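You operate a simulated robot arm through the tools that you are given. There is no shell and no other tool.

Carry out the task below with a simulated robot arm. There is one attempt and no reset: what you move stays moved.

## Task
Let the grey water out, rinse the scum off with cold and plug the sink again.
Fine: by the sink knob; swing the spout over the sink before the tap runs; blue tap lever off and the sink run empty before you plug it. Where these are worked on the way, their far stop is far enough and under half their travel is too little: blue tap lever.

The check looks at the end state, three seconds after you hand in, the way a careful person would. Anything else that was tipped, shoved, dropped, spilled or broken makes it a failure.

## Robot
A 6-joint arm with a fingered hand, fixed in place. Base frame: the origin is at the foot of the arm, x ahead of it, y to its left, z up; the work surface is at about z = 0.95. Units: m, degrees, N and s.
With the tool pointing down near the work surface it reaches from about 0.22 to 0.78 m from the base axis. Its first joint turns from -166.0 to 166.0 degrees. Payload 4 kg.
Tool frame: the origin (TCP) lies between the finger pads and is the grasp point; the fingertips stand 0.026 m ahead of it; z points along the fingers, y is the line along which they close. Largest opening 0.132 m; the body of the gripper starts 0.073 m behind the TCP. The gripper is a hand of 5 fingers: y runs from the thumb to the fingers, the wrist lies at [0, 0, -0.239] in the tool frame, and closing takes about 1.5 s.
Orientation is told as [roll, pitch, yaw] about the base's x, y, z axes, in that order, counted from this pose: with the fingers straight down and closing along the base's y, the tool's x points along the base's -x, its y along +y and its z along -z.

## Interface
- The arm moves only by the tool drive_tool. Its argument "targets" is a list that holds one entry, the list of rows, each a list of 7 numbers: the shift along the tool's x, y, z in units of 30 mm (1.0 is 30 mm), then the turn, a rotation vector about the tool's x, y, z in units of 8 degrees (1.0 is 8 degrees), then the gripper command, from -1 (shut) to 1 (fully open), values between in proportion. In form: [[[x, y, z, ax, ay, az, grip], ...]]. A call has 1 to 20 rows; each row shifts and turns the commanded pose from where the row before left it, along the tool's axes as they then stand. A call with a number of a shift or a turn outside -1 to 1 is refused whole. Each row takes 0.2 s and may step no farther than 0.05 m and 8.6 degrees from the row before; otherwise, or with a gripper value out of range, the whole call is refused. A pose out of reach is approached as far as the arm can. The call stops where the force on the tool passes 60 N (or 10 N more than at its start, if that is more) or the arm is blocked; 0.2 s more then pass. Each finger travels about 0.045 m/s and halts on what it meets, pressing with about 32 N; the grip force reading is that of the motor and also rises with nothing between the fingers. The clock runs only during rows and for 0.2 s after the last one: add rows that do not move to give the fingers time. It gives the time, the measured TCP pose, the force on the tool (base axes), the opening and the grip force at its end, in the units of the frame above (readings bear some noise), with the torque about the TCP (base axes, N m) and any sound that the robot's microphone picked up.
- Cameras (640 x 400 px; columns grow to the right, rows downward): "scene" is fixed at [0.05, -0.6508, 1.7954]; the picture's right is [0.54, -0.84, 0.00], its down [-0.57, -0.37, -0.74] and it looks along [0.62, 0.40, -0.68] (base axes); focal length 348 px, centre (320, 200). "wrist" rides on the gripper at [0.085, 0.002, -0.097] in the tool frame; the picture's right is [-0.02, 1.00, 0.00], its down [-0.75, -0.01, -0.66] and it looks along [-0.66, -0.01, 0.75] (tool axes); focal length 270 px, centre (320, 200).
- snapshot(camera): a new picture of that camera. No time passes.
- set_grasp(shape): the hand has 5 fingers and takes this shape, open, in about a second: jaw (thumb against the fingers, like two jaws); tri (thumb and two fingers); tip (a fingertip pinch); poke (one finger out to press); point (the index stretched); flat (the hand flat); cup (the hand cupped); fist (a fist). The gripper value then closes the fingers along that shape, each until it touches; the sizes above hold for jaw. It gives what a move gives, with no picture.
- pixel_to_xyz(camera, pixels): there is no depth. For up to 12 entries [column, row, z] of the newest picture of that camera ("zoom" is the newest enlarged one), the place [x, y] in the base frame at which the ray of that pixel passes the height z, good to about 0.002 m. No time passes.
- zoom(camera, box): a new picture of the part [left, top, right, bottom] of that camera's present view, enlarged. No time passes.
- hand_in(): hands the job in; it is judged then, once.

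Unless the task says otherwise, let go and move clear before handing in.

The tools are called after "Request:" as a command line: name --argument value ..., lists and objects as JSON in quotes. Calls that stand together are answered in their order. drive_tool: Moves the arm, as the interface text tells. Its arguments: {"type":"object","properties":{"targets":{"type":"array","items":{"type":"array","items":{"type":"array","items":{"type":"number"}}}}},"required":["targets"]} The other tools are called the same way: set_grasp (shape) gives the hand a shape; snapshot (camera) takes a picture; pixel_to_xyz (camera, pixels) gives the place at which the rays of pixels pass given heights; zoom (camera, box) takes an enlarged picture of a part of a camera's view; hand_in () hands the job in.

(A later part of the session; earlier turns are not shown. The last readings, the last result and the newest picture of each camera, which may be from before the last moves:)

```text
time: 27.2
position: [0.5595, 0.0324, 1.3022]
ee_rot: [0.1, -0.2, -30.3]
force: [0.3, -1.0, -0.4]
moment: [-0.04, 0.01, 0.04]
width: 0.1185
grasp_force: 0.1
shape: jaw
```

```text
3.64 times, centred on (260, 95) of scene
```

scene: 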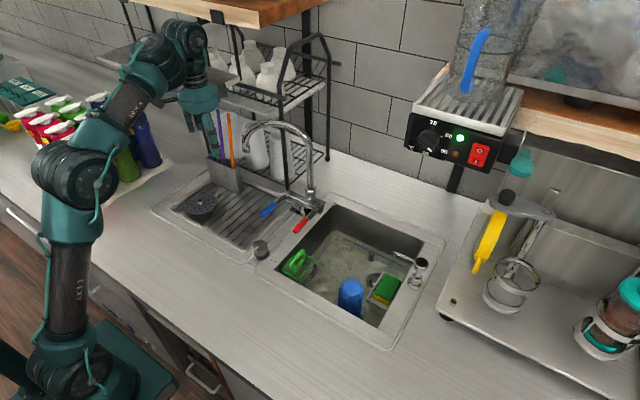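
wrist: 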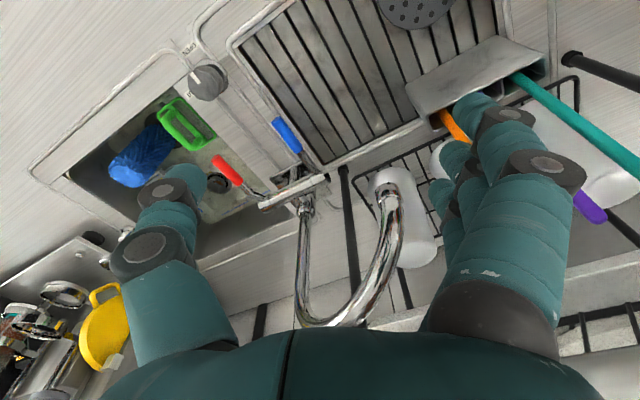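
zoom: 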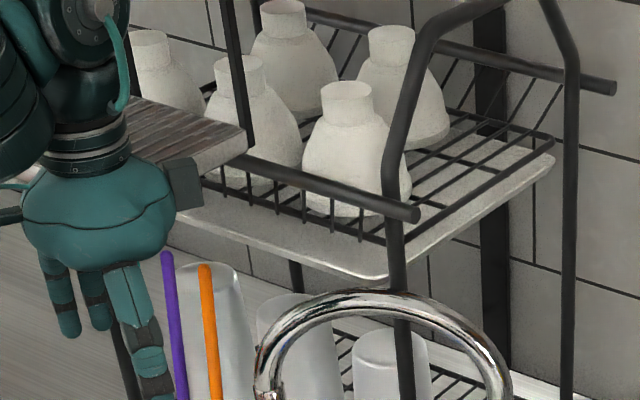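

The wrist view shows the nozzle at px (390,190) between thumb and fingers. I'll triangulate it and the arc again from this closer view.

Request:
zoom --camera "wrist" --box '[280, 140, 480, 340]'

Request:
pixel_to_xyz --camera "wrist" --pixels '[[390, 192, 1.16], [390, 192, 1.18], [390, 192, 1.2], [305, 205, 1.0], [452, 125, 1.1], [452, 125, 1.2], [600, 210, 1.2], [640, 170, 1.2]]'

Request:
pixel_to_xyz --camera "scene" --pixels '[[246, 149.5, 1.16], [246, 149.5, 1.18], [246, 149.5, 1.2], [228.4, 114, 1.2], [228.4, 114, 1.22], [218, 111, 1.2], [218, 111, 1.22]]'

```text
2.00 times, centred on (380, 240) of wrist
```

zoom: 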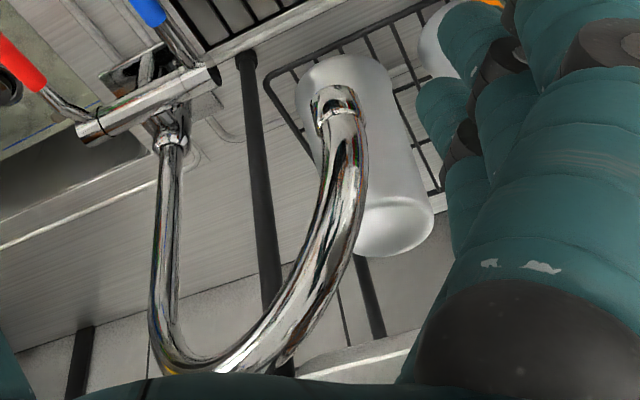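

```text
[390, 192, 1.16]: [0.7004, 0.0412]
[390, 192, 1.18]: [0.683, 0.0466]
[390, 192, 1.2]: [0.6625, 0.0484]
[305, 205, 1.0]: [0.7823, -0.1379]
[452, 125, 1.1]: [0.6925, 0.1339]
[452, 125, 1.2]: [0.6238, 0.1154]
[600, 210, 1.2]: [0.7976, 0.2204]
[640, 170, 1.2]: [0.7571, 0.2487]
```

```text
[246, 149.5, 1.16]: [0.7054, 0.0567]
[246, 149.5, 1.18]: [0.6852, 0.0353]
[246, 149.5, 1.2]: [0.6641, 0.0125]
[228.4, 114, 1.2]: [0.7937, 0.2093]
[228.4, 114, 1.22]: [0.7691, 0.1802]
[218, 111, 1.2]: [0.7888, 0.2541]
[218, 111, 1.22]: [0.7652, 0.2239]
```

The nozzle end is at (0.691,0.043,1.172). I'll advance at z≈1.275 to (0.645,0.03) so that the nozzle will lie between thumb and fingers, then check before lowering.

Request:
drive_tool --targets '[[[-0.63, 0.34, 0.225, 0, 0, 0, 0.8], [-0.63, 0.34, 0.225, 0, 0, 0, 0.8], [-0.63, 0.34, 0.225, 0, 0, 0, 0.8], [-0.62, 0.335, 0.225, 0, 0, 0, 0.8], [0, 0, 0, 0, 0, 0, 0.8]]]'

Request:
snapshot --camera "wrist"

Request:
zoom --camera "scene" --box '[150, 20, 330, 170]'

```text
time: 27.9
position: [0.6019, 0.0264, 1.2904]
ee_rot: [-0.3, 0.3, -30.1]
force: [-25.0, -19.0, -6.8]
moment: [1.38, -2.19, 1.11]
width: 0.1185
grasp_force: 0.1
shape: jaw
stopped in row 3: the force on the tool passed its limit at 82 N (the readings are from after the stop); the commanded pose is now the measured one
```

```text
taken
```

wrist: 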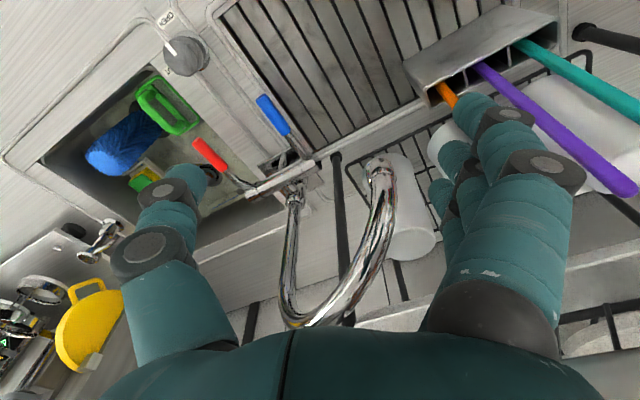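

```text
2.67 times, centred on (240, 95) of scene
```

zoom: 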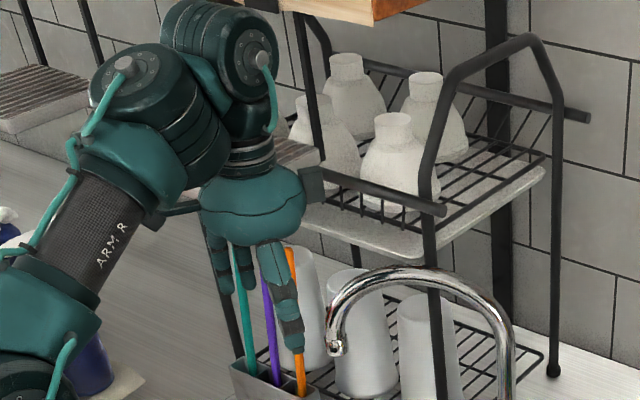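

The hand hit something at 82 N. The moment puts the contact about 9 cm above the TCP near (0.62,0.08,1.38), i.e. the hanging plate's front corner, which reaches further out than I estimated. I'll back off immediately and check that the plate is unmoved.

Request:
drive_tool --targets '[[[0.5, -0.9, 0, 0, 0, 0, 0.8], [0.5, -0.9, 0, 0, 0, 0, 0.8], [0.9, 0, 0, 0, 0, 0, 0.8]]]'

Request:
snapshot --camera "scene"

Request:
zoom --camera "scene" --box '[120, 0, 300, 150]'

Request:
snapshot --camera "wrist"

Request:
zoom --camera "wrist" --box '[540, 150, 700, 400]'

```text
time: 28.7
position: [0.5281, 0.0091, 1.2885]
ee_rot: [-0.2, 0.1, -30.0]
force: [0.3, -0.1, -0.6]
moment: [-0.04, 0.02, -0.01]
width: 0.1185
grasp_force: 0.0
shape: jaw
```

```text
taken
```

scene: 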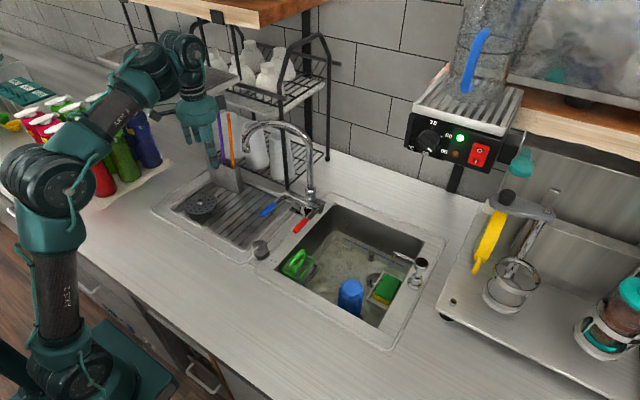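

```text
2.67 times, centred on (210, 75) of scene
```

zoom: 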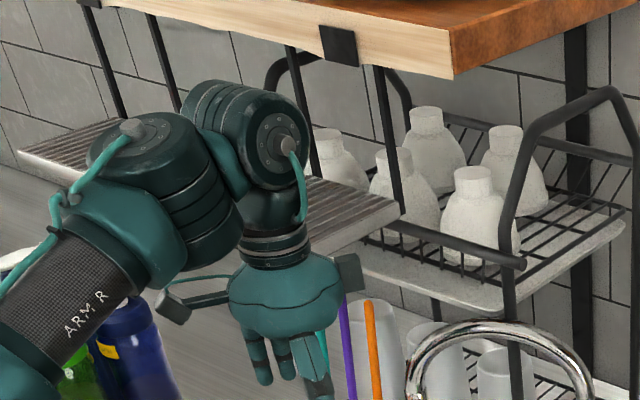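

```text
taken
```

wrist: 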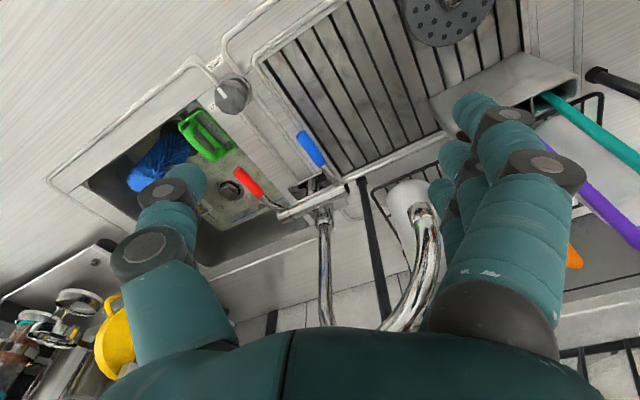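

```text
refused: 700 is not a number from 0 to 640
```

The tray corner still sits at scene px (240,79), unchanged, so it is fixed and undamaged. It occupies about x≥0.605, y≥0.068, z 1.355–1.375. I'll return to yaw 0, moving away from it, and test a sideways roll (wrist leaning to -y), which would clear it.

Request:
drive_tool --targets '[[[0, -0.5, 0, 0, 0, -0.94, 0.8], [0, -0.5, 0, 0, 0, -0.94, 0.8], [0, -0.3, 0, 0, 0, -0.94, 0.8], [0, 0, 0, 0, 0, -0.94, 0.8], [0, 0, 0, -1, 0, 0, 0.8], [0, 0, 0, -1, 0, 0, 0.8]]]'

Request:
snapshot --camera "wrist"

```text
time: 30.1
position: [0.5128, -0.0252, 1.2906]
ee_rot: [16.0, 0.1, 0.1]
force: [-0.4, -0.3, 0.4]
moment: [0.0, 0.02, -0.03]
width: 0.1186
grasp_force: 0.1
shape: jaw
```

```text
taken
```

wrist: 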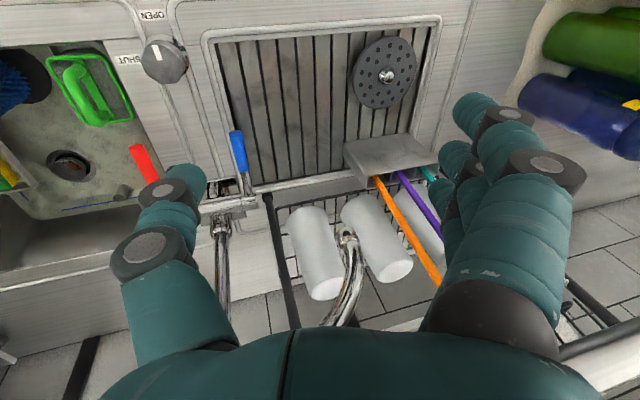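

Roll works without trouble (16°). I'll lean to 24° and yaw to -30° so that the fingers can hook behind the nozzle while the wrist stays clear of the tray.

Request:
drive_tool --targets '[[[0, 0, 0, -1, 0, 0, 0.8], [0, 0, 0, 0, -0.38, 0.857, 0.8], [0, 0, 0, 0, -0.38, 0.857, 0.8], [0, 0, 0, 0, -0.38, 0.857, 0.8], [0, 0, 0, 0, -0.38, 0.857, 0.8], [0, 0, 0, 0, 0, 0, 0.8]]]'

Request:
snapshot --camera "wrist"

Request:
zoom --camera "scene" --box '[120, 0, 320, 170]'

```text
time: 31.5
position: [0.5104, -0.0258, 1.2889]
ee_rot: [23.6, 0.3, -30.0]
force: [-0.3, 0.3, 0.8]
moment: [0.01, -0.02, 0.02]
width: 0.1187
grasp_force: 0.0
shape: jaw
out of reach, approached as far as the arm can: row 1, 4, 5
```

```text
taken
```

wrist: 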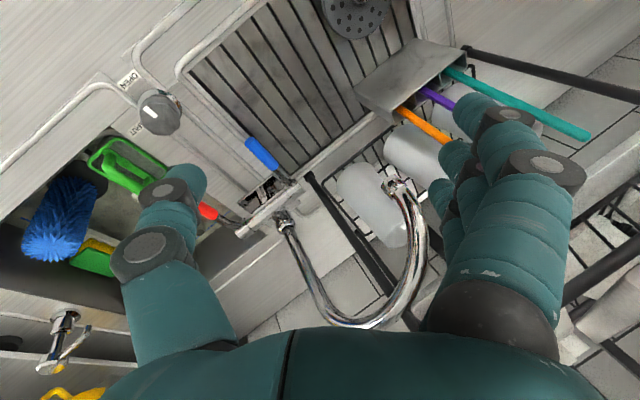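

```text
2.35 times, centred on (220, 85) of scene
```

zoom: 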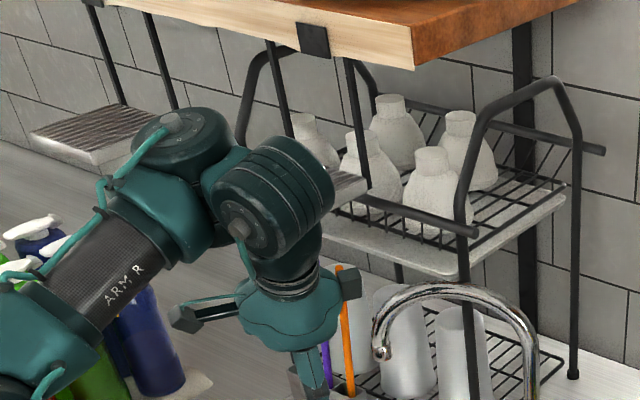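

The lean is achieved (roll 23.6°, yaw -30°) at the edge of a joint limit, but accurately. I'll lower to z≈1.185 here in free space and see whether it tracks.

Request:
drive_tool --targets '[[[0, -0.348, 0.797, 0, 0, 0, 0.8], [0, -0.348, 0.797, 0, 0, 0, 0.8], [0, -0.348, 0.797, 0, 0, 0, 0.8], [0, -0.348, 0.797, 0, 0, 0, 0.8], [0, 0, 0, 0, 0, 0, 0.8]]]'

```text
time: 32.7
position: [0.5512, -0.0482, 1.2625]
ee_rot: [23.8, 0.3, -29.9]
force: [0.3, 0.0, -0.6]
moment: [-0.04, -0.03, 0.05]
width: 0.1187
grasp_force: 0.1
shape: jaw
out of reach, approached as far as the arm can: row 1, 2, 3, 4
```

That pose is limited: it drifted forward instead of down. I'll go back to the pure sideways lean (roll 16°, which tracked well) and spin the hand about its own axis by 30° instead.

Request:
drive_tool --targets '[[[0, 0, 0, 0, 0.38, -0.857, 0.8], [0, 0, 0, 0, 0.38, -0.857, 0.8], [0, 0, 0, 0, 0.38, -0.857, 0.8], [0, 0, 0, 0, 0.38, -0.857, 0.8], [0, 0, 0, 1, 0, 0, 0.8], [0, 0, 0, 0, 0, 0.94, 0.8], [0, 0, 0, 0, 0, 0.94, 0.8], [0, 0, 0, 0, 0, 0.94, 0.8], [0, 0, 0, 0, 0, 0.94, 0.8]]]'

```text
time: 34.7
position: [0.5394, -0.0411, 1.2422]
ee_rot: [13.7, 8.0, -29.1]
force: [-0.7, 0.3, 0.3]
moment: [0.01, -0.04, 0.0]
width: 0.1186
grasp_force: 0.1
shape: jaw
out of reach, approached as far as the arm can: row 3, 4
```

Orientation is now as wanted, with the tool axis leaning only sideways and the hand spun -30°. I'll test lowering to z≈1.185.

Request:
drive_tool --targets '[[[-0.132, -0.223, 0.914, 0, 0, 0, 0.8], [-0.132, -0.223, 0.914, 0, 0, 0, 0.8], [0, 0, 0, 0, 0, 0, 0.8]]]'

Request:
snapshot --camera "wrist"

Request:
zoom --camera "scene" --box '[140, 30, 330, 190]'

```text
time: 35.5
position: [0.5382, -0.0406, 1.1869]
ee_rot: [13.6, 8.3, -29.0]
force: [0.2, 0.8, 0.1]
moment: [0.04, 0.04, 0.0]
width: 0.1187
grasp_force: 0.1
shape: jaw
```

```text
taken
```

wrist: 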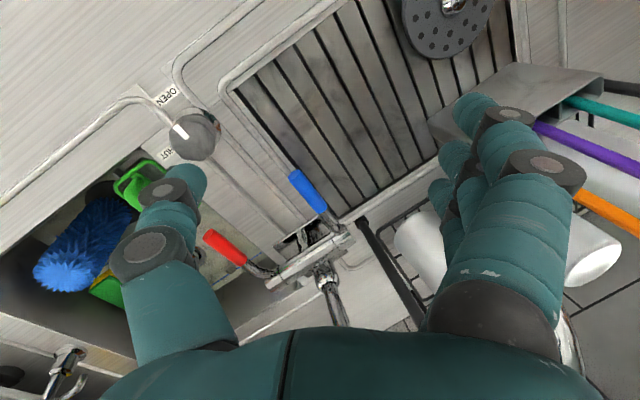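

```text
2.50 times, centred on (235, 110) of scene
```

zoom: 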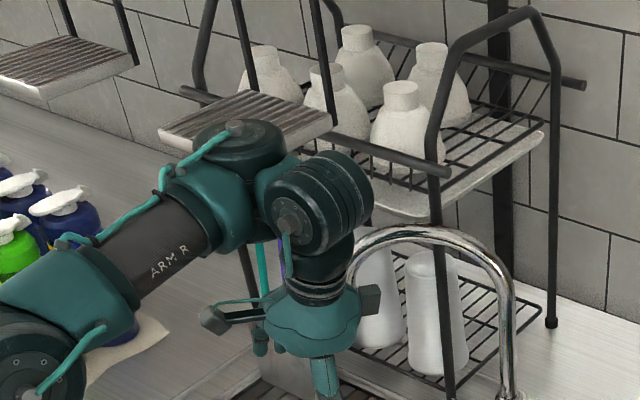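

Lowering tracks well with this lean. The arm's wrist joint sits about 11 cm to the +y side, so I'll lean slightly more (22°), reduce spin to -15°, open fully and go to a staging point at about (0.58,0.012,1.18).

Request:
drive_tool --targets '[[[0, 0, 0, -0.65, 0.376, 0, 1], [0, 0, 0, 0, 0, -0.94, 1], [0, 0, 0, 0, 0, -0.94, 1], [-0.32, 0.62, 0.29, 0, 0, 0, 1], [-0.32, 0.62, 0.29, 0, 0, 0, 1], [-0.32, 0.62, 0.29, 0, 0, 0, 1], [0, 0, 0, 0, 0, 0, 1]]]'

Request:
snapshot --camera "wrist"

Request:
snapshot --camera "scene"

Request:
zoom --camera "scene" --box '[140, 30, 330, 190]'

```text
time: 37.1
position: [0.581, 0.0117, 1.1784]
ee_rot: [21.2, 5.7, -13.8]
force: [0.5, 0.1, 0.2]
moment: [-0.02, -0.04, 0.0]
width: 0.1321
grasp_force: 0.1
shape: jaw
```

```text
taken
```

wrist: 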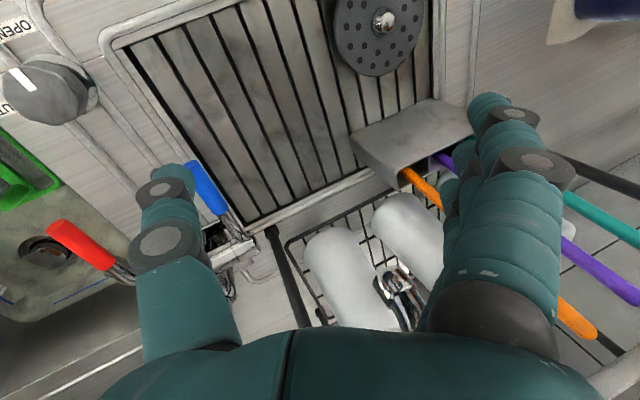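

```text
taken
```

scene: 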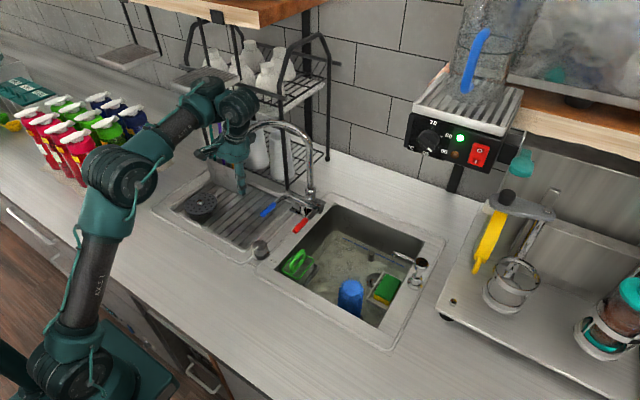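

```text
2.50 times, centred on (235, 110) of scene
```

zoom: 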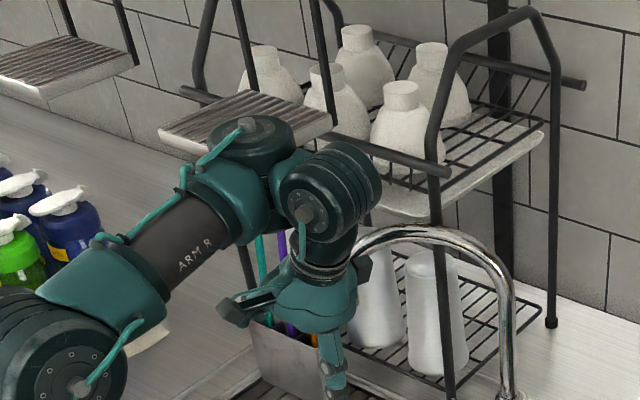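

Tracking is exact now and the nozzle is visible at wrist px (395,290), between thumb and fingers. I'll advance 36 mm in +x in small steps and watch the force.

Request:
drive_tool --targets '[[[-0.39, 0.091, 0.03, 0, 0, 0, 1], [-0.39, 0.091, 0.03, 0, 0, 0, 1], [-0.39, 0.091, 0.03, 0, 0, 0, 1]]]'

Request:
snapshot --camera "wrist"

Request:
zoom --camera "scene" --box '[170, 50, 300, 180]'

```text
time: 37.9
position: [0.6176, 0.0103, 1.1748]
ee_rot: [21.3, 5.7, -14.1]
force: [0.1, 0.4, -0.5]
moment: [0.0, 0.0, 0.02]
width: 0.1318
grasp_force: 0.1
shape: jaw
```

```text
taken
```

wrist: 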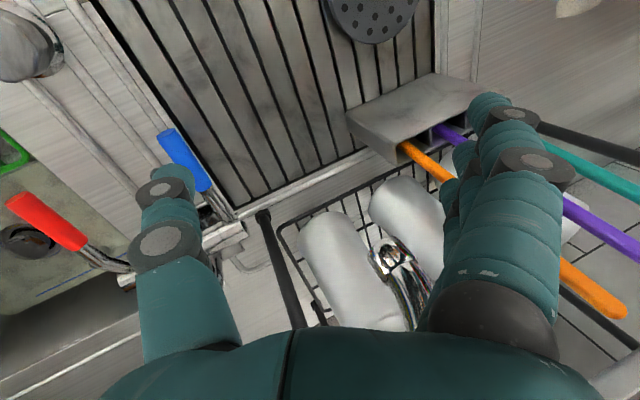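

```text
3.08 times, centred on (235, 115) of scene
```

zoom: 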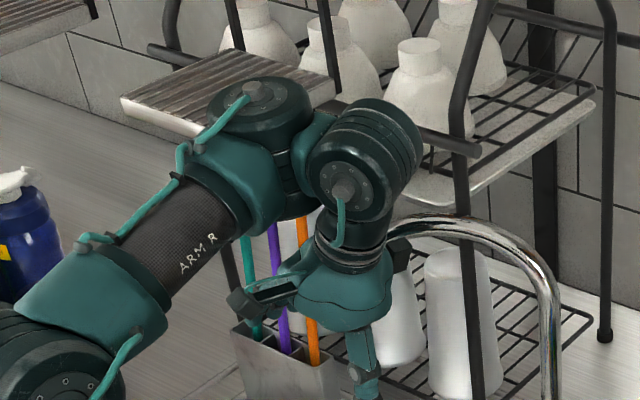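

There is no contact force. The nozzle is at wrist px (388,255), with the fingers safely to its right. I'll advance another 32 mm.

Request:
drive_tool --targets '[[[-0.345, 0.08, 0, 0, 0, 0, 1], [-0.345, 0.08, 0, 0, 0, 0, 1], [-0.345, 0.08, 0, 0, 0, 0, 1]]]'

Request:
snapshot --camera "wrist"

Request:
zoom --camera "scene" --box '[190, 70, 320, 190]'

Request:
zoom --camera "wrist" --box '[320, 120, 520, 300]'

```text
time: 38.6
position: [0.6354, 0.0136, 1.1781]
ee_rot: [21.7, 5.7, -13.1]
force: [-52.4, -0.4, -3.9]
moment: [-0.04, -2.54, 1.0]
width: 0.1319
grasp_force: 0.0
shape: jaw
stopped in row 3: the force on the tool passed its limit at 80 N (the readings are from after the stop); the commanded pose is now the measured one
```

```text
taken
```

wrist: 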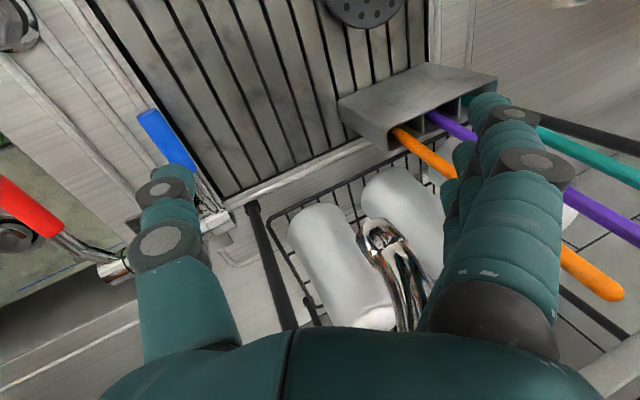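

```text
3.33 times, centred on (255, 130) of scene
```

zoom: 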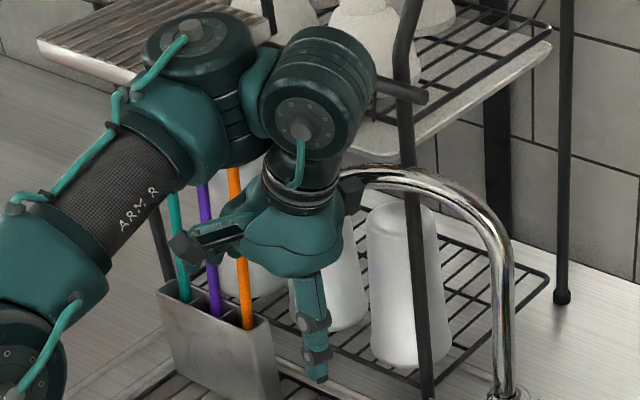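

```text
2.22 times, centred on (420, 210) of wrist
```

zoom: 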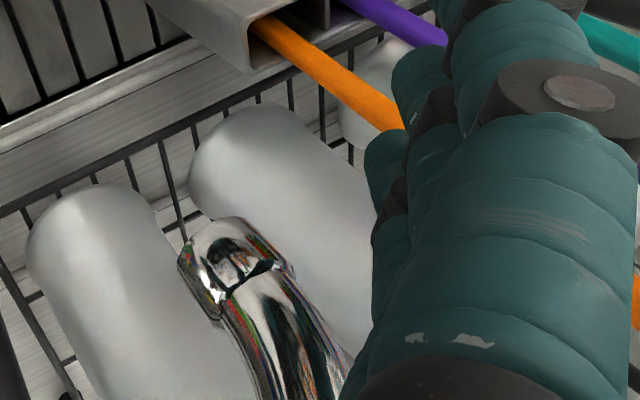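

The contact was the spread little finger touching the spout's arc at about (0.69,0.033,1.23), because the finger bases sit further in than the tips. I'll back off 3 cm, rise about 4.5 cm so that only the fingertips go behind the pipe, and check that the spout is still in place.

Request:
drive_tool --targets '[[[0.97, -0.26, 0, 0, 0, 0, 1], [0.09, 0.325, -0.655, 0, 0, 0, 1], [0.09, 0.325, -0.655, 0, 0, 0, 1], [0, 0, 0, 0, 0, 0, 1]]]'

Request:
snapshot --camera "wrist"

Request:
zoom --camera "scene" --box '[190, 70, 340, 220]'

Request:
zoom --camera "wrist" --box '[300, 140, 500, 320]'

```text
time: 39.6
position: [0.6081, 0.0161, 1.222]
ee_rot: [21.4, 5.7, -13.5]
force: [-0.1, -0.2, -0.2]
moment: [-0.01, 0.0, 0.0]
width: 0.1318
grasp_force: 0.1
shape: jaw
```

```text
taken
```

wrist: 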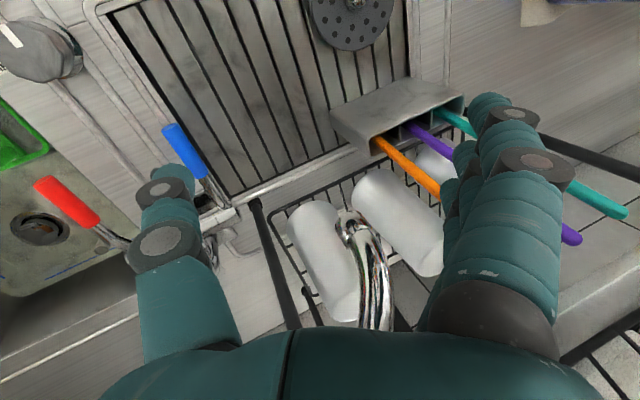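

```text
2.67 times, centred on (265, 145) of scene
```

zoom: 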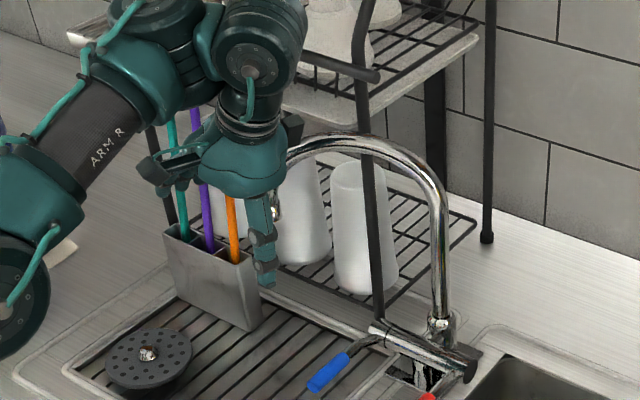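

```text
2.22 times, centred on (400, 230) of wrist
```

zoom: 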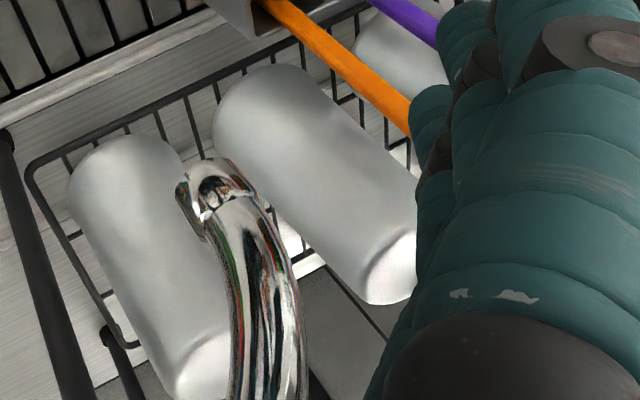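

The spout may have shifted slightly. I'll triangulate the nozzle from both views.

Request:
pixel_to_xyz --camera "wrist" --pixels '[[352, 226, 1.16], [352, 226, 1.172], [352, 226, 1.185], [380, 290, 1.25], [380, 290, 1.26]]'

Request:
zoom --camera "scene" --box '[235, 110, 275, 160]'

```text
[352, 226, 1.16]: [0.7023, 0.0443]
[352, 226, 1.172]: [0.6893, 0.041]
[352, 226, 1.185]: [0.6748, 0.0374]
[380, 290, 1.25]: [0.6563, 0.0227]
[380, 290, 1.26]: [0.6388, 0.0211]
```

```text
8.00 times, centred on (255, 135) of scene
```

zoom: 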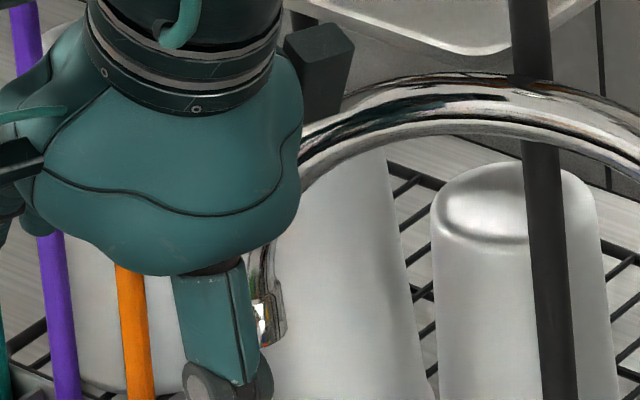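

The nozzle is still at (0.689,0.041,1.172), so it was not displaced. I'll advance at this height (z≈1.222), where there should be about 2 cm of gap to the pipe, in small steps.

Request:
drive_tool --targets '[[[-0.38, 0.115, 0, 0, 0, 0, 1], [-0.38, 0.115, 0, 0, 0, 0, 1], [-0.38, 0.115, 0, 0, 0, 0, 1]]]'

Request:
snapshot --camera "wrist"

Request:
zoom --camera "scene" --box '[200, 80, 300, 170]'

```text
time: 40.4
position: [0.6294, 0.0208, 1.2062]
ee_rot: [21.1, 5.6, -13.4]
force: [-0.4, 0.8, 0.0]
moment: [0.02, 0.01, -0.04]
width: 0.1318
grasp_force: 0.1
shape: jaw
out of reach, approached as far as the arm can: row 1, 2, 3
```

```text
taken
```

wrist: 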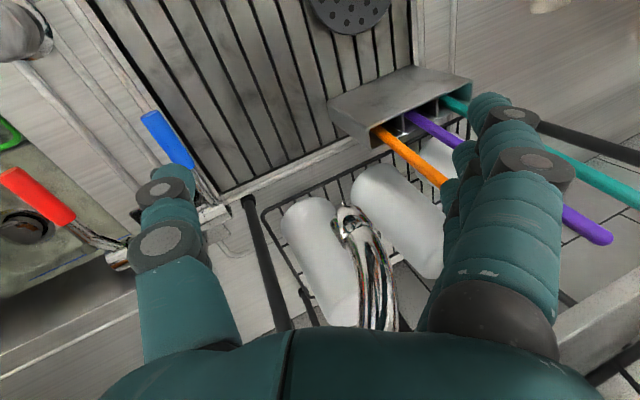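

```text
4.44 times, centred on (250, 125) of scene
```

zoom: 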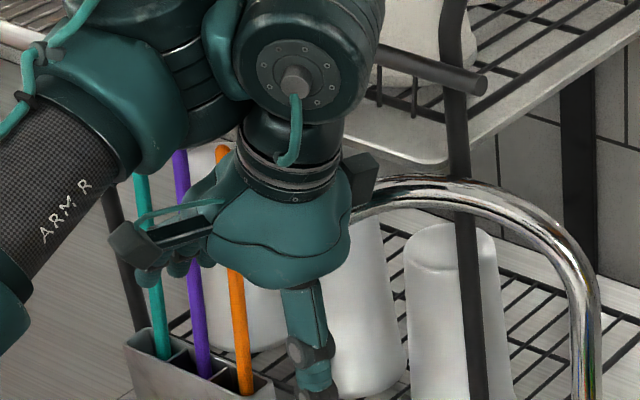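

The arm is at its outer reach there, so it can't stay high enough. I'll retreat to a comfortable, lower position, straighten the hand and test a forward tilt from a well-bent elbow, which would suit the nozzle better.

Request:
drive_tool --targets '[[[0.8, -0.216, 0, 0, 0, 0, 1], [0.8, -0.216, 0, 0, 0, 0, 1], [0.77, -0.6, 0.5, 0, 0, 0, 1], [0.77, -0.6, 0.5, 0, 0, 0, 1], [0, 0, 0, 0, 0, -0.875, 1], [0, 0, 0, 0, 0, -0.875, 1], [0, 0, 0, 0.88, 0, 0, 1], [0, 0, 0, 0.88, 0, 0, 1], [0, 0, 0, 0.88, 0, 0, 1], [0, 0, 0, 0, 0, 0, 1]]]'

```text
time: 42.6
position: [0.5483, 0.0062, 1.1976]
ee_rot: [1.1, 0.6, -0.3]
force: [-0.4, -0.2, 0.1]
moment: [0.03, -0.03, 0.02]
width: 0.1318
grasp_force: 0.0
shape: jaw
out of reach, approached as far as the arm can: row 3, 4
```

The hand is upright again at (0.548,0.006,1.198). I'll move back and down to about (0.48,-0.02,1.15), then try 24° of forward tilt there.

Request:
drive_tool --targets '[[[0.757, -0.29, 0.533, 0, 0, 0, 1], [0.757, -0.29, 0.533, 0, 0, 0, 1], [0.757, -0.29, 0.533, 0, 0, 0, 1], [0, 0, 0, 0, -1, 0, 1], [0, 0, 0, 0, -1, 0, 1], [0, 0, 0, 0, -1, 0, 1], [0, 0, 0, 0, 0, 0, 1]]]'

Request:
snapshot --camera "scene"

```text
time: 44.2
position: [0.587, -0.078, 1.3086]
ee_rot: [1.3, -23.1, -0.9]
force: [-0.5, 0.4, -0.8]
moment: [0.03, -0.03, -0.03]
width: 0.1319
grasp_force: 0.0
shape: jaw
out of reach, approached as far as the arm can: row 1, 2, 3, 4, 5, 6
```

```text
taken
```

scene: 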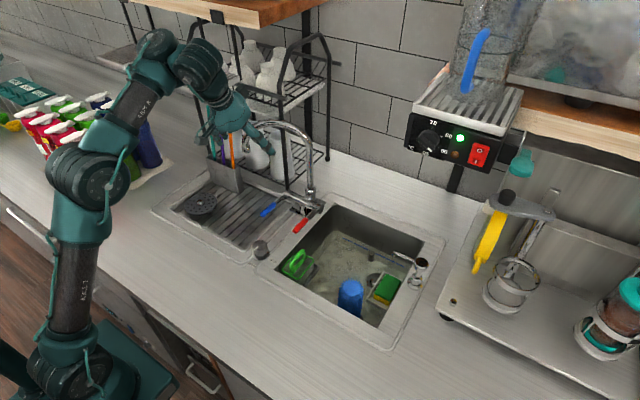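

Even an upright inward move was refused this time and the arm drifted to (0.587,-0.078,1.309) with 23° of tilt. I'll un-tilt about the wrist again and probe with simple straight-down steps to understand the limit.

Request:
drive_tool --targets '[[[0.95, 0, -0.06, 0, 0.96, 0, 1], [0.95, 0, -0.06, 0, 0.96, 0, 1], [0.95, 0, -0.06, 0, 0.96, 0, 1], [0, 0, 0, 0, 0, 0, 1]]]'

Request:
drive_tool --targets '[[[0, 0, 0.7, 0, 0, 0, 1], [0, 0, 0.7, 0, 0, 0, 1]]]'

Request:
drive_tool --targets '[[[0.7, 0, 0, 0, 0, 0, 1], [0.7, 0, 0, 0, 0, 0, 1]]]'

Request:
snapshot --camera "scene"

```text
time: 45.2
position: [0.5009, -0.0744, 1.2892]
ee_rot: [1.1, -0.4, -0.4]
force: [0.3, -0.8, 0.0]
moment: [-0.01, -0.01, 0.02]
width: 0.1321
grasp_force: 0.1
shape: jaw
```

```text
time: 45.8
position: [0.5028, -0.0754, 1.2486]
ee_rot: [1.1, -0.4, -0.4]
force: [-0.4, 0.0, -0.6]
moment: [0.0, -0.01, -0.01]
width: 0.1321
grasp_force: 0.0
shape: jaw
```

```text
time: 46.4
position: [0.4632, -0.0751, 1.2487]
ee_rot: [1.0, -0.5, -0.5]
force: [0.7, -1.0, -0.6]
moment: [-0.01, -0.02, -0.01]
width: 0.1321
grasp_force: 0.1
shape: jaw
```

```text
taken
```

scene: 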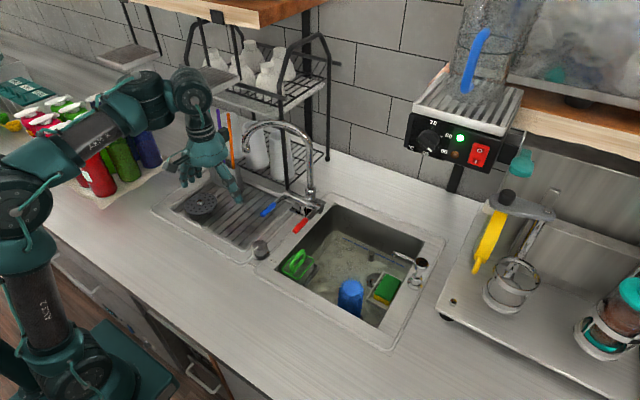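

Upright moves work normally here. I'll probe +y and lower positions to see where the limit starts.

Request:
drive_tool --targets '[[[0, 0.8, 0, 0, 0, 0, 1], [0, 0.8, 0, 0, 0, 0, 1], [0, 0.8, 0, 0, 0, 0, 1]]]'

Request:
drive_tool --targets '[[[0, 0, 0.8, 0, 0, 0, 1], [0, 0, 0.8, 0, 0, 0, 1], [0, 0, 0.8, 0, 0, 0, 1]]]'

Request:
drive_tool --targets '[[[0, 0, 0, 0, -1, 0, 1], [0, 0, 0, 0, -1, 0, 1]]]'

Request:
zoom --camera "scene" --box '[0, 40, 260, 240]'

```text
time: 47.2
position: [0.4622, -0.0017, 1.2496]
ee_rot: [1.1, -0.3, -0.4]
force: [0.4, -0.2, 0.5]
moment: [-0.03, 0.06, 0.02]
width: 0.1319
grasp_force: 0.0
shape: jaw
```

```text
time: 48.0
position: [0.4804, -0.0292, 1.2107]
ee_rot: [-1.8, 0.3, -0.4]
force: [0.6, 0.0, 0.0]
moment: [0.0, 0.03, 0.01]
width: 0.132
grasp_force: 0.1
shape: jaw
out of reach, approached as far as the arm can: row 1, 2, 3
```

```text
time: 48.6
position: [0.4752, -0.0203, 1.1947]
ee_rot: [-1.5, -13.4, 0.0]
force: [0.0, -0.8, 0.1]
moment: [-0.03, 0.03, 0.02]
width: 0.132
grasp_force: 0.0
shape: jaw
out of reach, approached as far as the arm can: row 1
```

```text
2.00 times, centred on (130, 140) of scene
```

zoom: 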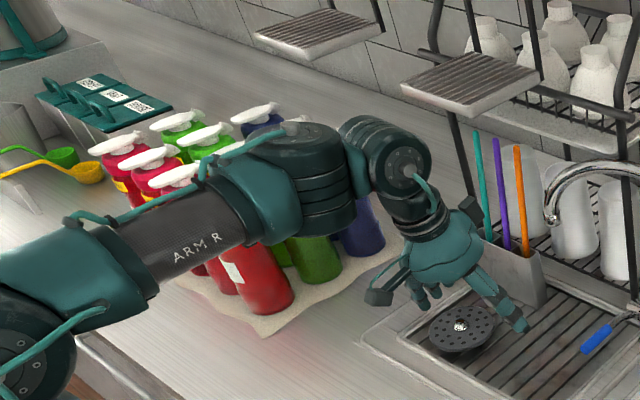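

The arm's limit depends on going low with +y, as if a link were near the bottles. I'll check where the bottles stand relative to the forearm before continuing.

Request:
pixel_to_xyz --camera "scene" --pixels '[[97, 192, 0.955], [60, 128, 1.1], [60, 128, 1.15], [150, 165, 0.955], [140, 105, 1.1], [140, 105, 1.15], [115, 103, 1.15], [115, 103, 1.2], [100, 100, 1.15]]'

Request:
snapshot --camera "wrist"

Request:
zoom --camera "scene" --box '[0, 60, 200, 210]'

```text
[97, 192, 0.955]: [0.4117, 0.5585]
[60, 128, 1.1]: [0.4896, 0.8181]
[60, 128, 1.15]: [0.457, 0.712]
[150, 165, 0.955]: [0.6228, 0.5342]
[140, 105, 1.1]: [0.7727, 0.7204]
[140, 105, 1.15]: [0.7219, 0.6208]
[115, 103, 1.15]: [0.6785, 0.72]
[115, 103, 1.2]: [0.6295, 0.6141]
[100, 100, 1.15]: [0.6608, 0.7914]
```

```text
taken
```

wrist: 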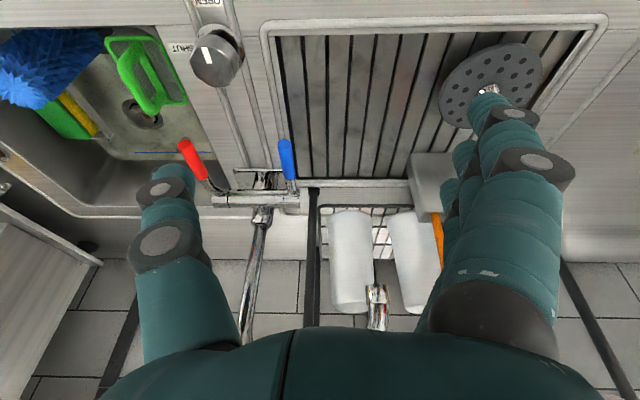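

```text
2.67 times, centred on (100, 135) of scene
```

zoom: 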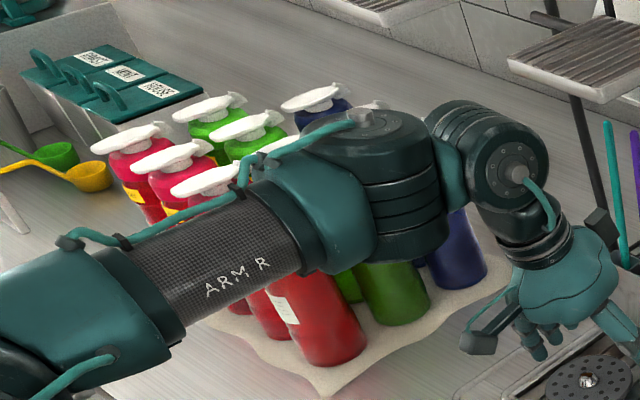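

The bottles are far away (y≥0.5), so nothing is touched there. Looking at the wrist links, I think I've been crossing a wrist singularity (tool axis perpendicular to the forearm) with small roll errors. I'll rise, make the hand exactly vertical, and then cross downward cleanly.

Request:
drive_tool --targets '[[[-0.2, 0, -0.9, -0.06, 0.56, 0, 0.4], [-0.15, 0, -0.9, -0.06, 0.56, 0, 0.4], [-0.05, 0, -0.9, -0.06, 0.55, 0, 0.4], [0, 0, -0.9, 0, 0, 0, 0.4], [0, 0, 0, 0, 0, 0, 0.4]]]'

```text
time: 49.8
position: [0.4718, -0.0176, 1.3041]
ee_rot: [0.0, -0.1, -0.2]
force: [0.4, -0.8, 0.3]
moment: [-0.02, 0.0, 0.0]
width: 0.0931
grasp_force: 0.0
shape: jaw
```

The hand is vertical to within 0.1–0.2°. I'll descend straight down to z≈1.05 in front of the drainboard.

Request:
drive_tool --targets '[[[0.15, -0.1, 0.9, 0, 0, 0, 0.4], [0.15, -0.1, 0.9, 0, 0, 0, 0.4], [0.15, -0.1, 0.9, 0, 0, 0, 0.4], [0.15, -0.1, 0.9, 0, 0, 0, 0.4], [0.15, -0.1, 0.9, 0, 0, 0, 0.4], [0.15, -0.1, 0.9, 0, 0, 0, 0.4], [0.15, -0.1, 0.9, 0, 0, 0, 0.4], [0.15, -0.1, 0.9, 0, 0, 0, 0.4]]]'

Request:
snapshot --camera "scene"

```text
time: 51.6
position: [0.4371, -0.0435, 1.0879]
ee_rot: [0.0, 0.0, -0.2]
force: [0.1, 0.5, -0.4]
moment: [-0.01, -0.03, -0.01]
width: 0.0928
grasp_force: 0.1
shape: jaw
```

```text
taken
```

scene: 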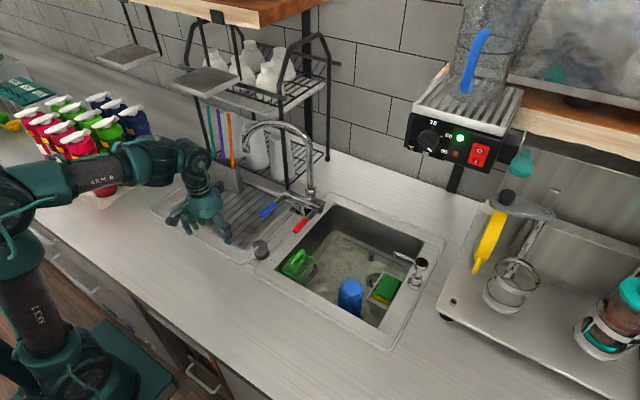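

Confirmed: it crosses cleanly when exactly vertical. I'll go a bit lower, then tilt forward 40° here where the wrist is on the far side of the singularity.

Request:
drive_tool --targets '[[[0, 0, 0.8, 0, 0, 0, 0.4], [0, 0, 0.7, 0, 0, 0, 0.4], [0, 0, 0, 0, -1, 0, 0.4], [0, 0, 0, 0, -1, 0, 0.4], [0, 0, 0, 0, -1, 0, 0.4], [0, 0, 0, 0, -1, 0, 0.4], [0, 0, 0, 0, -1, 0, 0.4], [0, 0, 0, 0, 0, 0, 0.4]]]'

Request:
snapshot --camera "scene"

```text
time: 53.4
position: [0.4373, -0.0427, 1.042]
ee_rot: [0.0, -40.2, -0.2]
force: [0.5, 0.7, -0.5]
moment: [0.03, 0.02, -0.03]
width: 0.0928
grasp_force: 0.0
shape: jaw
```

```text
taken
```

scene: 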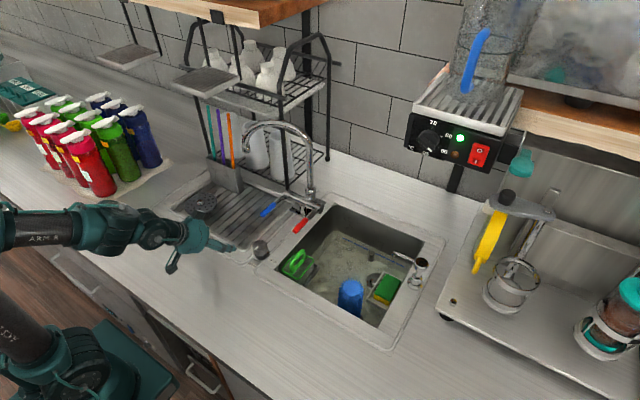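

Tilt of 40° works now. I'll rise and go forward to a staging point in front of the nozzle at (0.56,0.02,1.19), opening the hand.

Request:
drive_tool --targets '[[[-0.79, 0.2625, -0.14, 0, 0, 0, 0.6], [-0.79, 0.2625, -0.14, 0, 0, 0, 0.7], [-0.79, 0.2625, -0.14, 0, 0, 0, 0.8], [-0.79, 0.2625, -0.14, 0, 0, 0, 0.8], [-0.79, 0.2625, -0.14, 0, 0, 0, 0.8], [-0.79, 0.2625, -0.14, 0, 0, 0, 0.8], [-0.79, 0.2625, -0.14, 0, 0, 0, 0.8], [-0.79, 0.2625, -0.14, 0, 0, 0, 0.8], [0, 0, 0, 0, 0, 0, 0.8]]]'

Request:
snapshot --camera "wrist"

Request:
zoom --camera "scene" --box '[140, 50, 340, 200]'

```text
time: 55.4
position: [0.5602, 0.0195, 1.1896]
ee_rot: [0.0, -40.0, -0.2]
force: [0.5, 0.6, -0.3]
moment: [0.01, -0.01, -0.03]
width: 0.1185
grasp_force: 0.0
shape: jaw
```

```text
taken
```

wrist: 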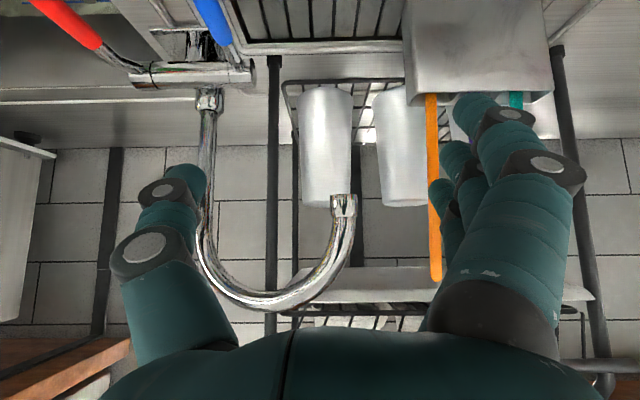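

```text
2.67 times, centred on (240, 125) of scene
```

zoom: 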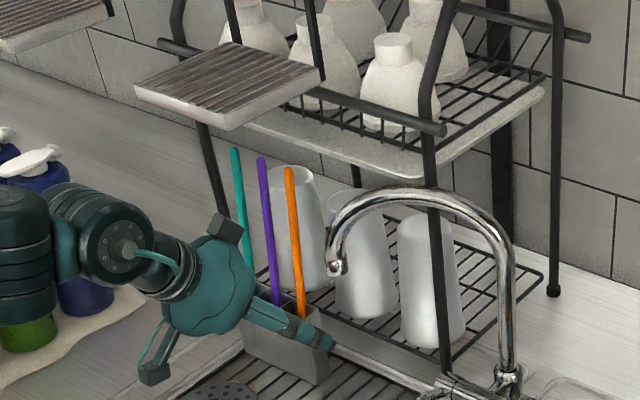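

The view is ideal now: the nozzle shows at wrist px (343,205) between thumb and fingers, and the arm is well clear of the tray. I'll advance 12 cm in +x to straddle it.

Request:
drive_tool --targets '[[[-0.61, 0, 0.516, 0, 0, 0, 0.8], [-0.61, 0, 0.516, 0, 0, 0, 0.8], [-0.61, 0, 0.516, 0, 0, 0, 0.8], [-0.61, 0, 0.516, 0, 0, 0, 0.8], [-0.4, 0, 0.34, 0, 0, 0, 0.8], [0, 0, 0, 0, 0, 0, 0.8]]]'

Request:
snapshot --camera "wrist"

Request:
zoom --camera "scene" --box '[160, 60, 330, 190]'

```text
time: 56.8
position: [0.6723, 0.0219, 1.1907]
ee_rot: [0.0, -40.0, -0.1]
force: [-0.7, 0.1, 0.3]
moment: [0.02, -0.01, 0.04]
width: 0.1185
grasp_force: 0.0
shape: jaw
```

```text
taken
```

wrist: 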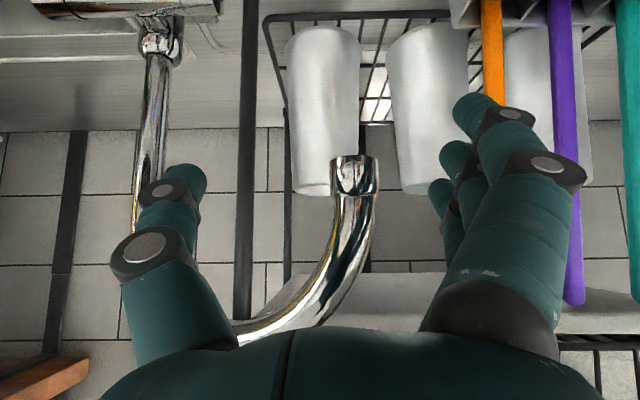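

```text
3.08 times, centred on (245, 125) of scene
```

zoom: 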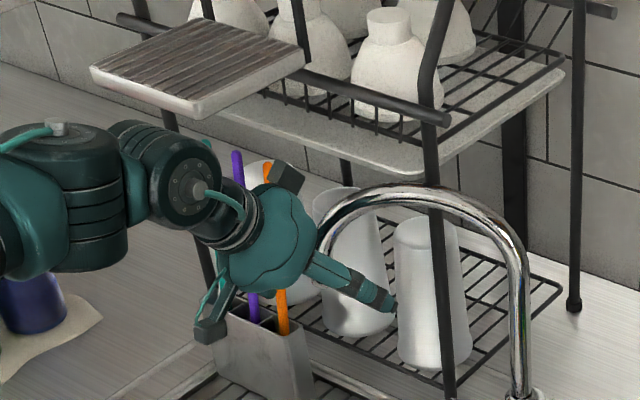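

The nozzle (wrist px 355,175) is well inside the open hand. I'll narrow to about 8 cm to cage it and start pulling it along its arc toward the robot in small steps.

Request:
drive_tool --targets '[[[0, 0, 0, 0, 0, 0, 0.2], [0, 0, 0, 0, 0, 0, 0.2], [0, -0.25, 0, 0, 0, 0, 0.2], [0.299, -0.227, -0.251, 0, 0, 0, 0.2], [0.299, -0.263, -0.251, 0, 0, 0, 0.2], [0.286, -0.29, -0.24, 0, 0, 0, 0.2], [0.268, -0.317, -0.225, 0, 0, 0, 0.2]]]'

Request:
snapshot --camera "wrist"

Request:
zoom --camera "scene" --box '[160, 60, 330, 190]'

```text
time: 58.4
position: [0.626, -0.0185, 1.19]
ee_rot: [0.1, -40.0, -0.2]
force: [-1.2, 3.5, -0.1]
moment: [-0.01, 0.01, 0.23]
width: 0.0811
grasp_force: 0.1
shape: jaw
```

```text
taken
```

wrist: 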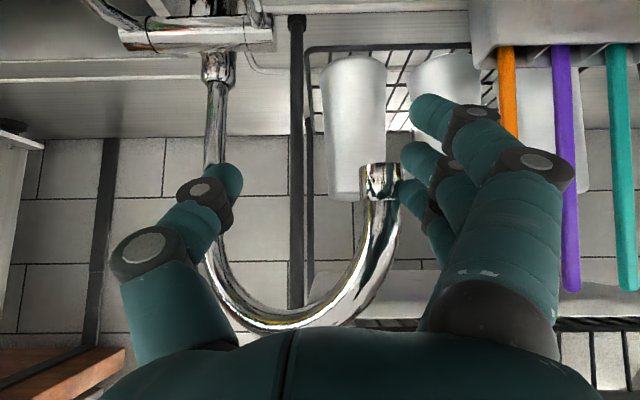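

```text
3.08 times, centred on (245, 125) of scene
```

zoom: 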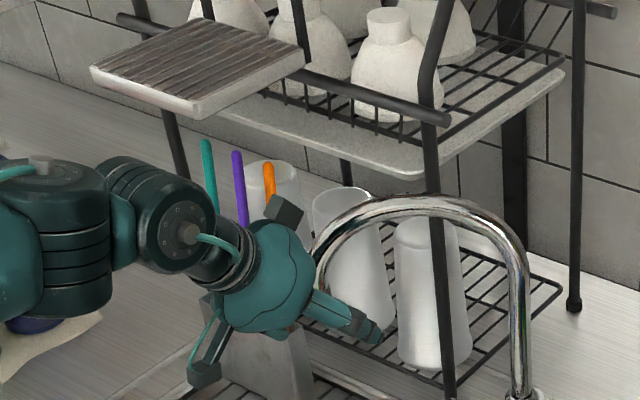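

The nozzle is now resting against the fingers (px 385,185) and has already moved to about 130° with only 3.5 N. I'll continue sweeping along the arc.

Request:
drive_tool --targets '[[[0.23, -0.583, -0.193, 0, 0, 0, 0.2], [0.23, -0.367, -0.193, 0, 0, 0, 0.2], [0.212, -0.383, -0.178, 0, 0, 0, 0.2], [0.19, -0.4, -0.161, 0, 0, 0, 0.2], [0.171, -0.417, -0.144, 0, 0, 0, 0.2], [0, 0, 0, 0, 0, 0, 0.2]]]'

Request:
snapshot --camera "wrist"

Request:
snapshot --camera "scene"

```text
time: 59.8
position: [0.584, -0.0824, 1.1889]
ee_rot: [0.0, -39.8, -0.2]
force: [-25.6, 17.0, -7.5]
moment: [-0.46, 0.21, 2.14]
width: 0.0848
grasp_force: 0.0
shape: jaw
```

```text
taken
```

wrist: 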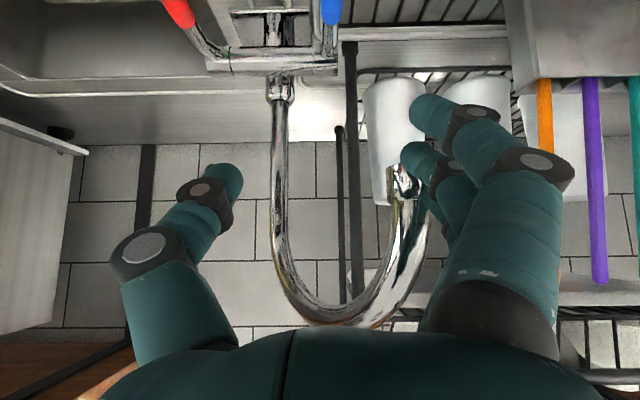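

```text
taken
```

scene: 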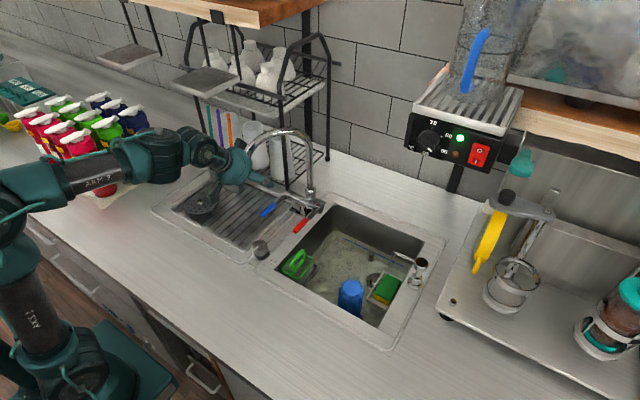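

The spout follows and is at about 148°, but the hand is pressing it radially inward (reaction about -26 N in x). I'll ease the hand toward the robot by about 12 mm to relieve that.

Request:
drive_tool --targets '[[[0.153, 0, -0.129, 0, 0, 0, 0.2], [0.153, 0, -0.129, 0, 0, 0, 0.2], [0, 0, 0, 0, 0, 0, 0.2]]]'

Request:
snapshot --camera "wrist"

```text
time: 60.6
position: [0.573, -0.0846, 1.1904]
ee_rot: [-0.1, -40.0, -0.2]
force: [-6.7, 4.7, -1.6]
moment: [-0.14, 0.09, 0.52]
width: 0.0818
grasp_force: 0.1
shape: jaw
```

```text
taken
```

wrist: 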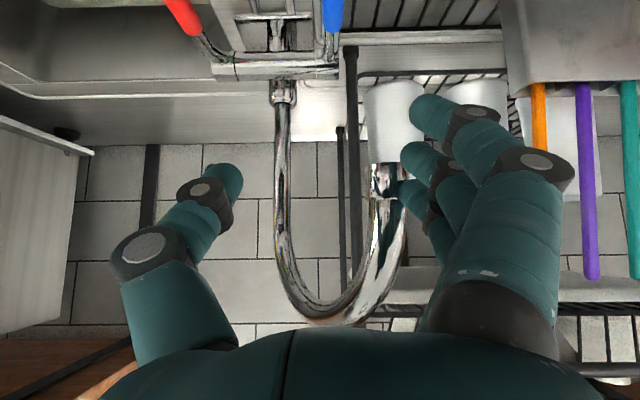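

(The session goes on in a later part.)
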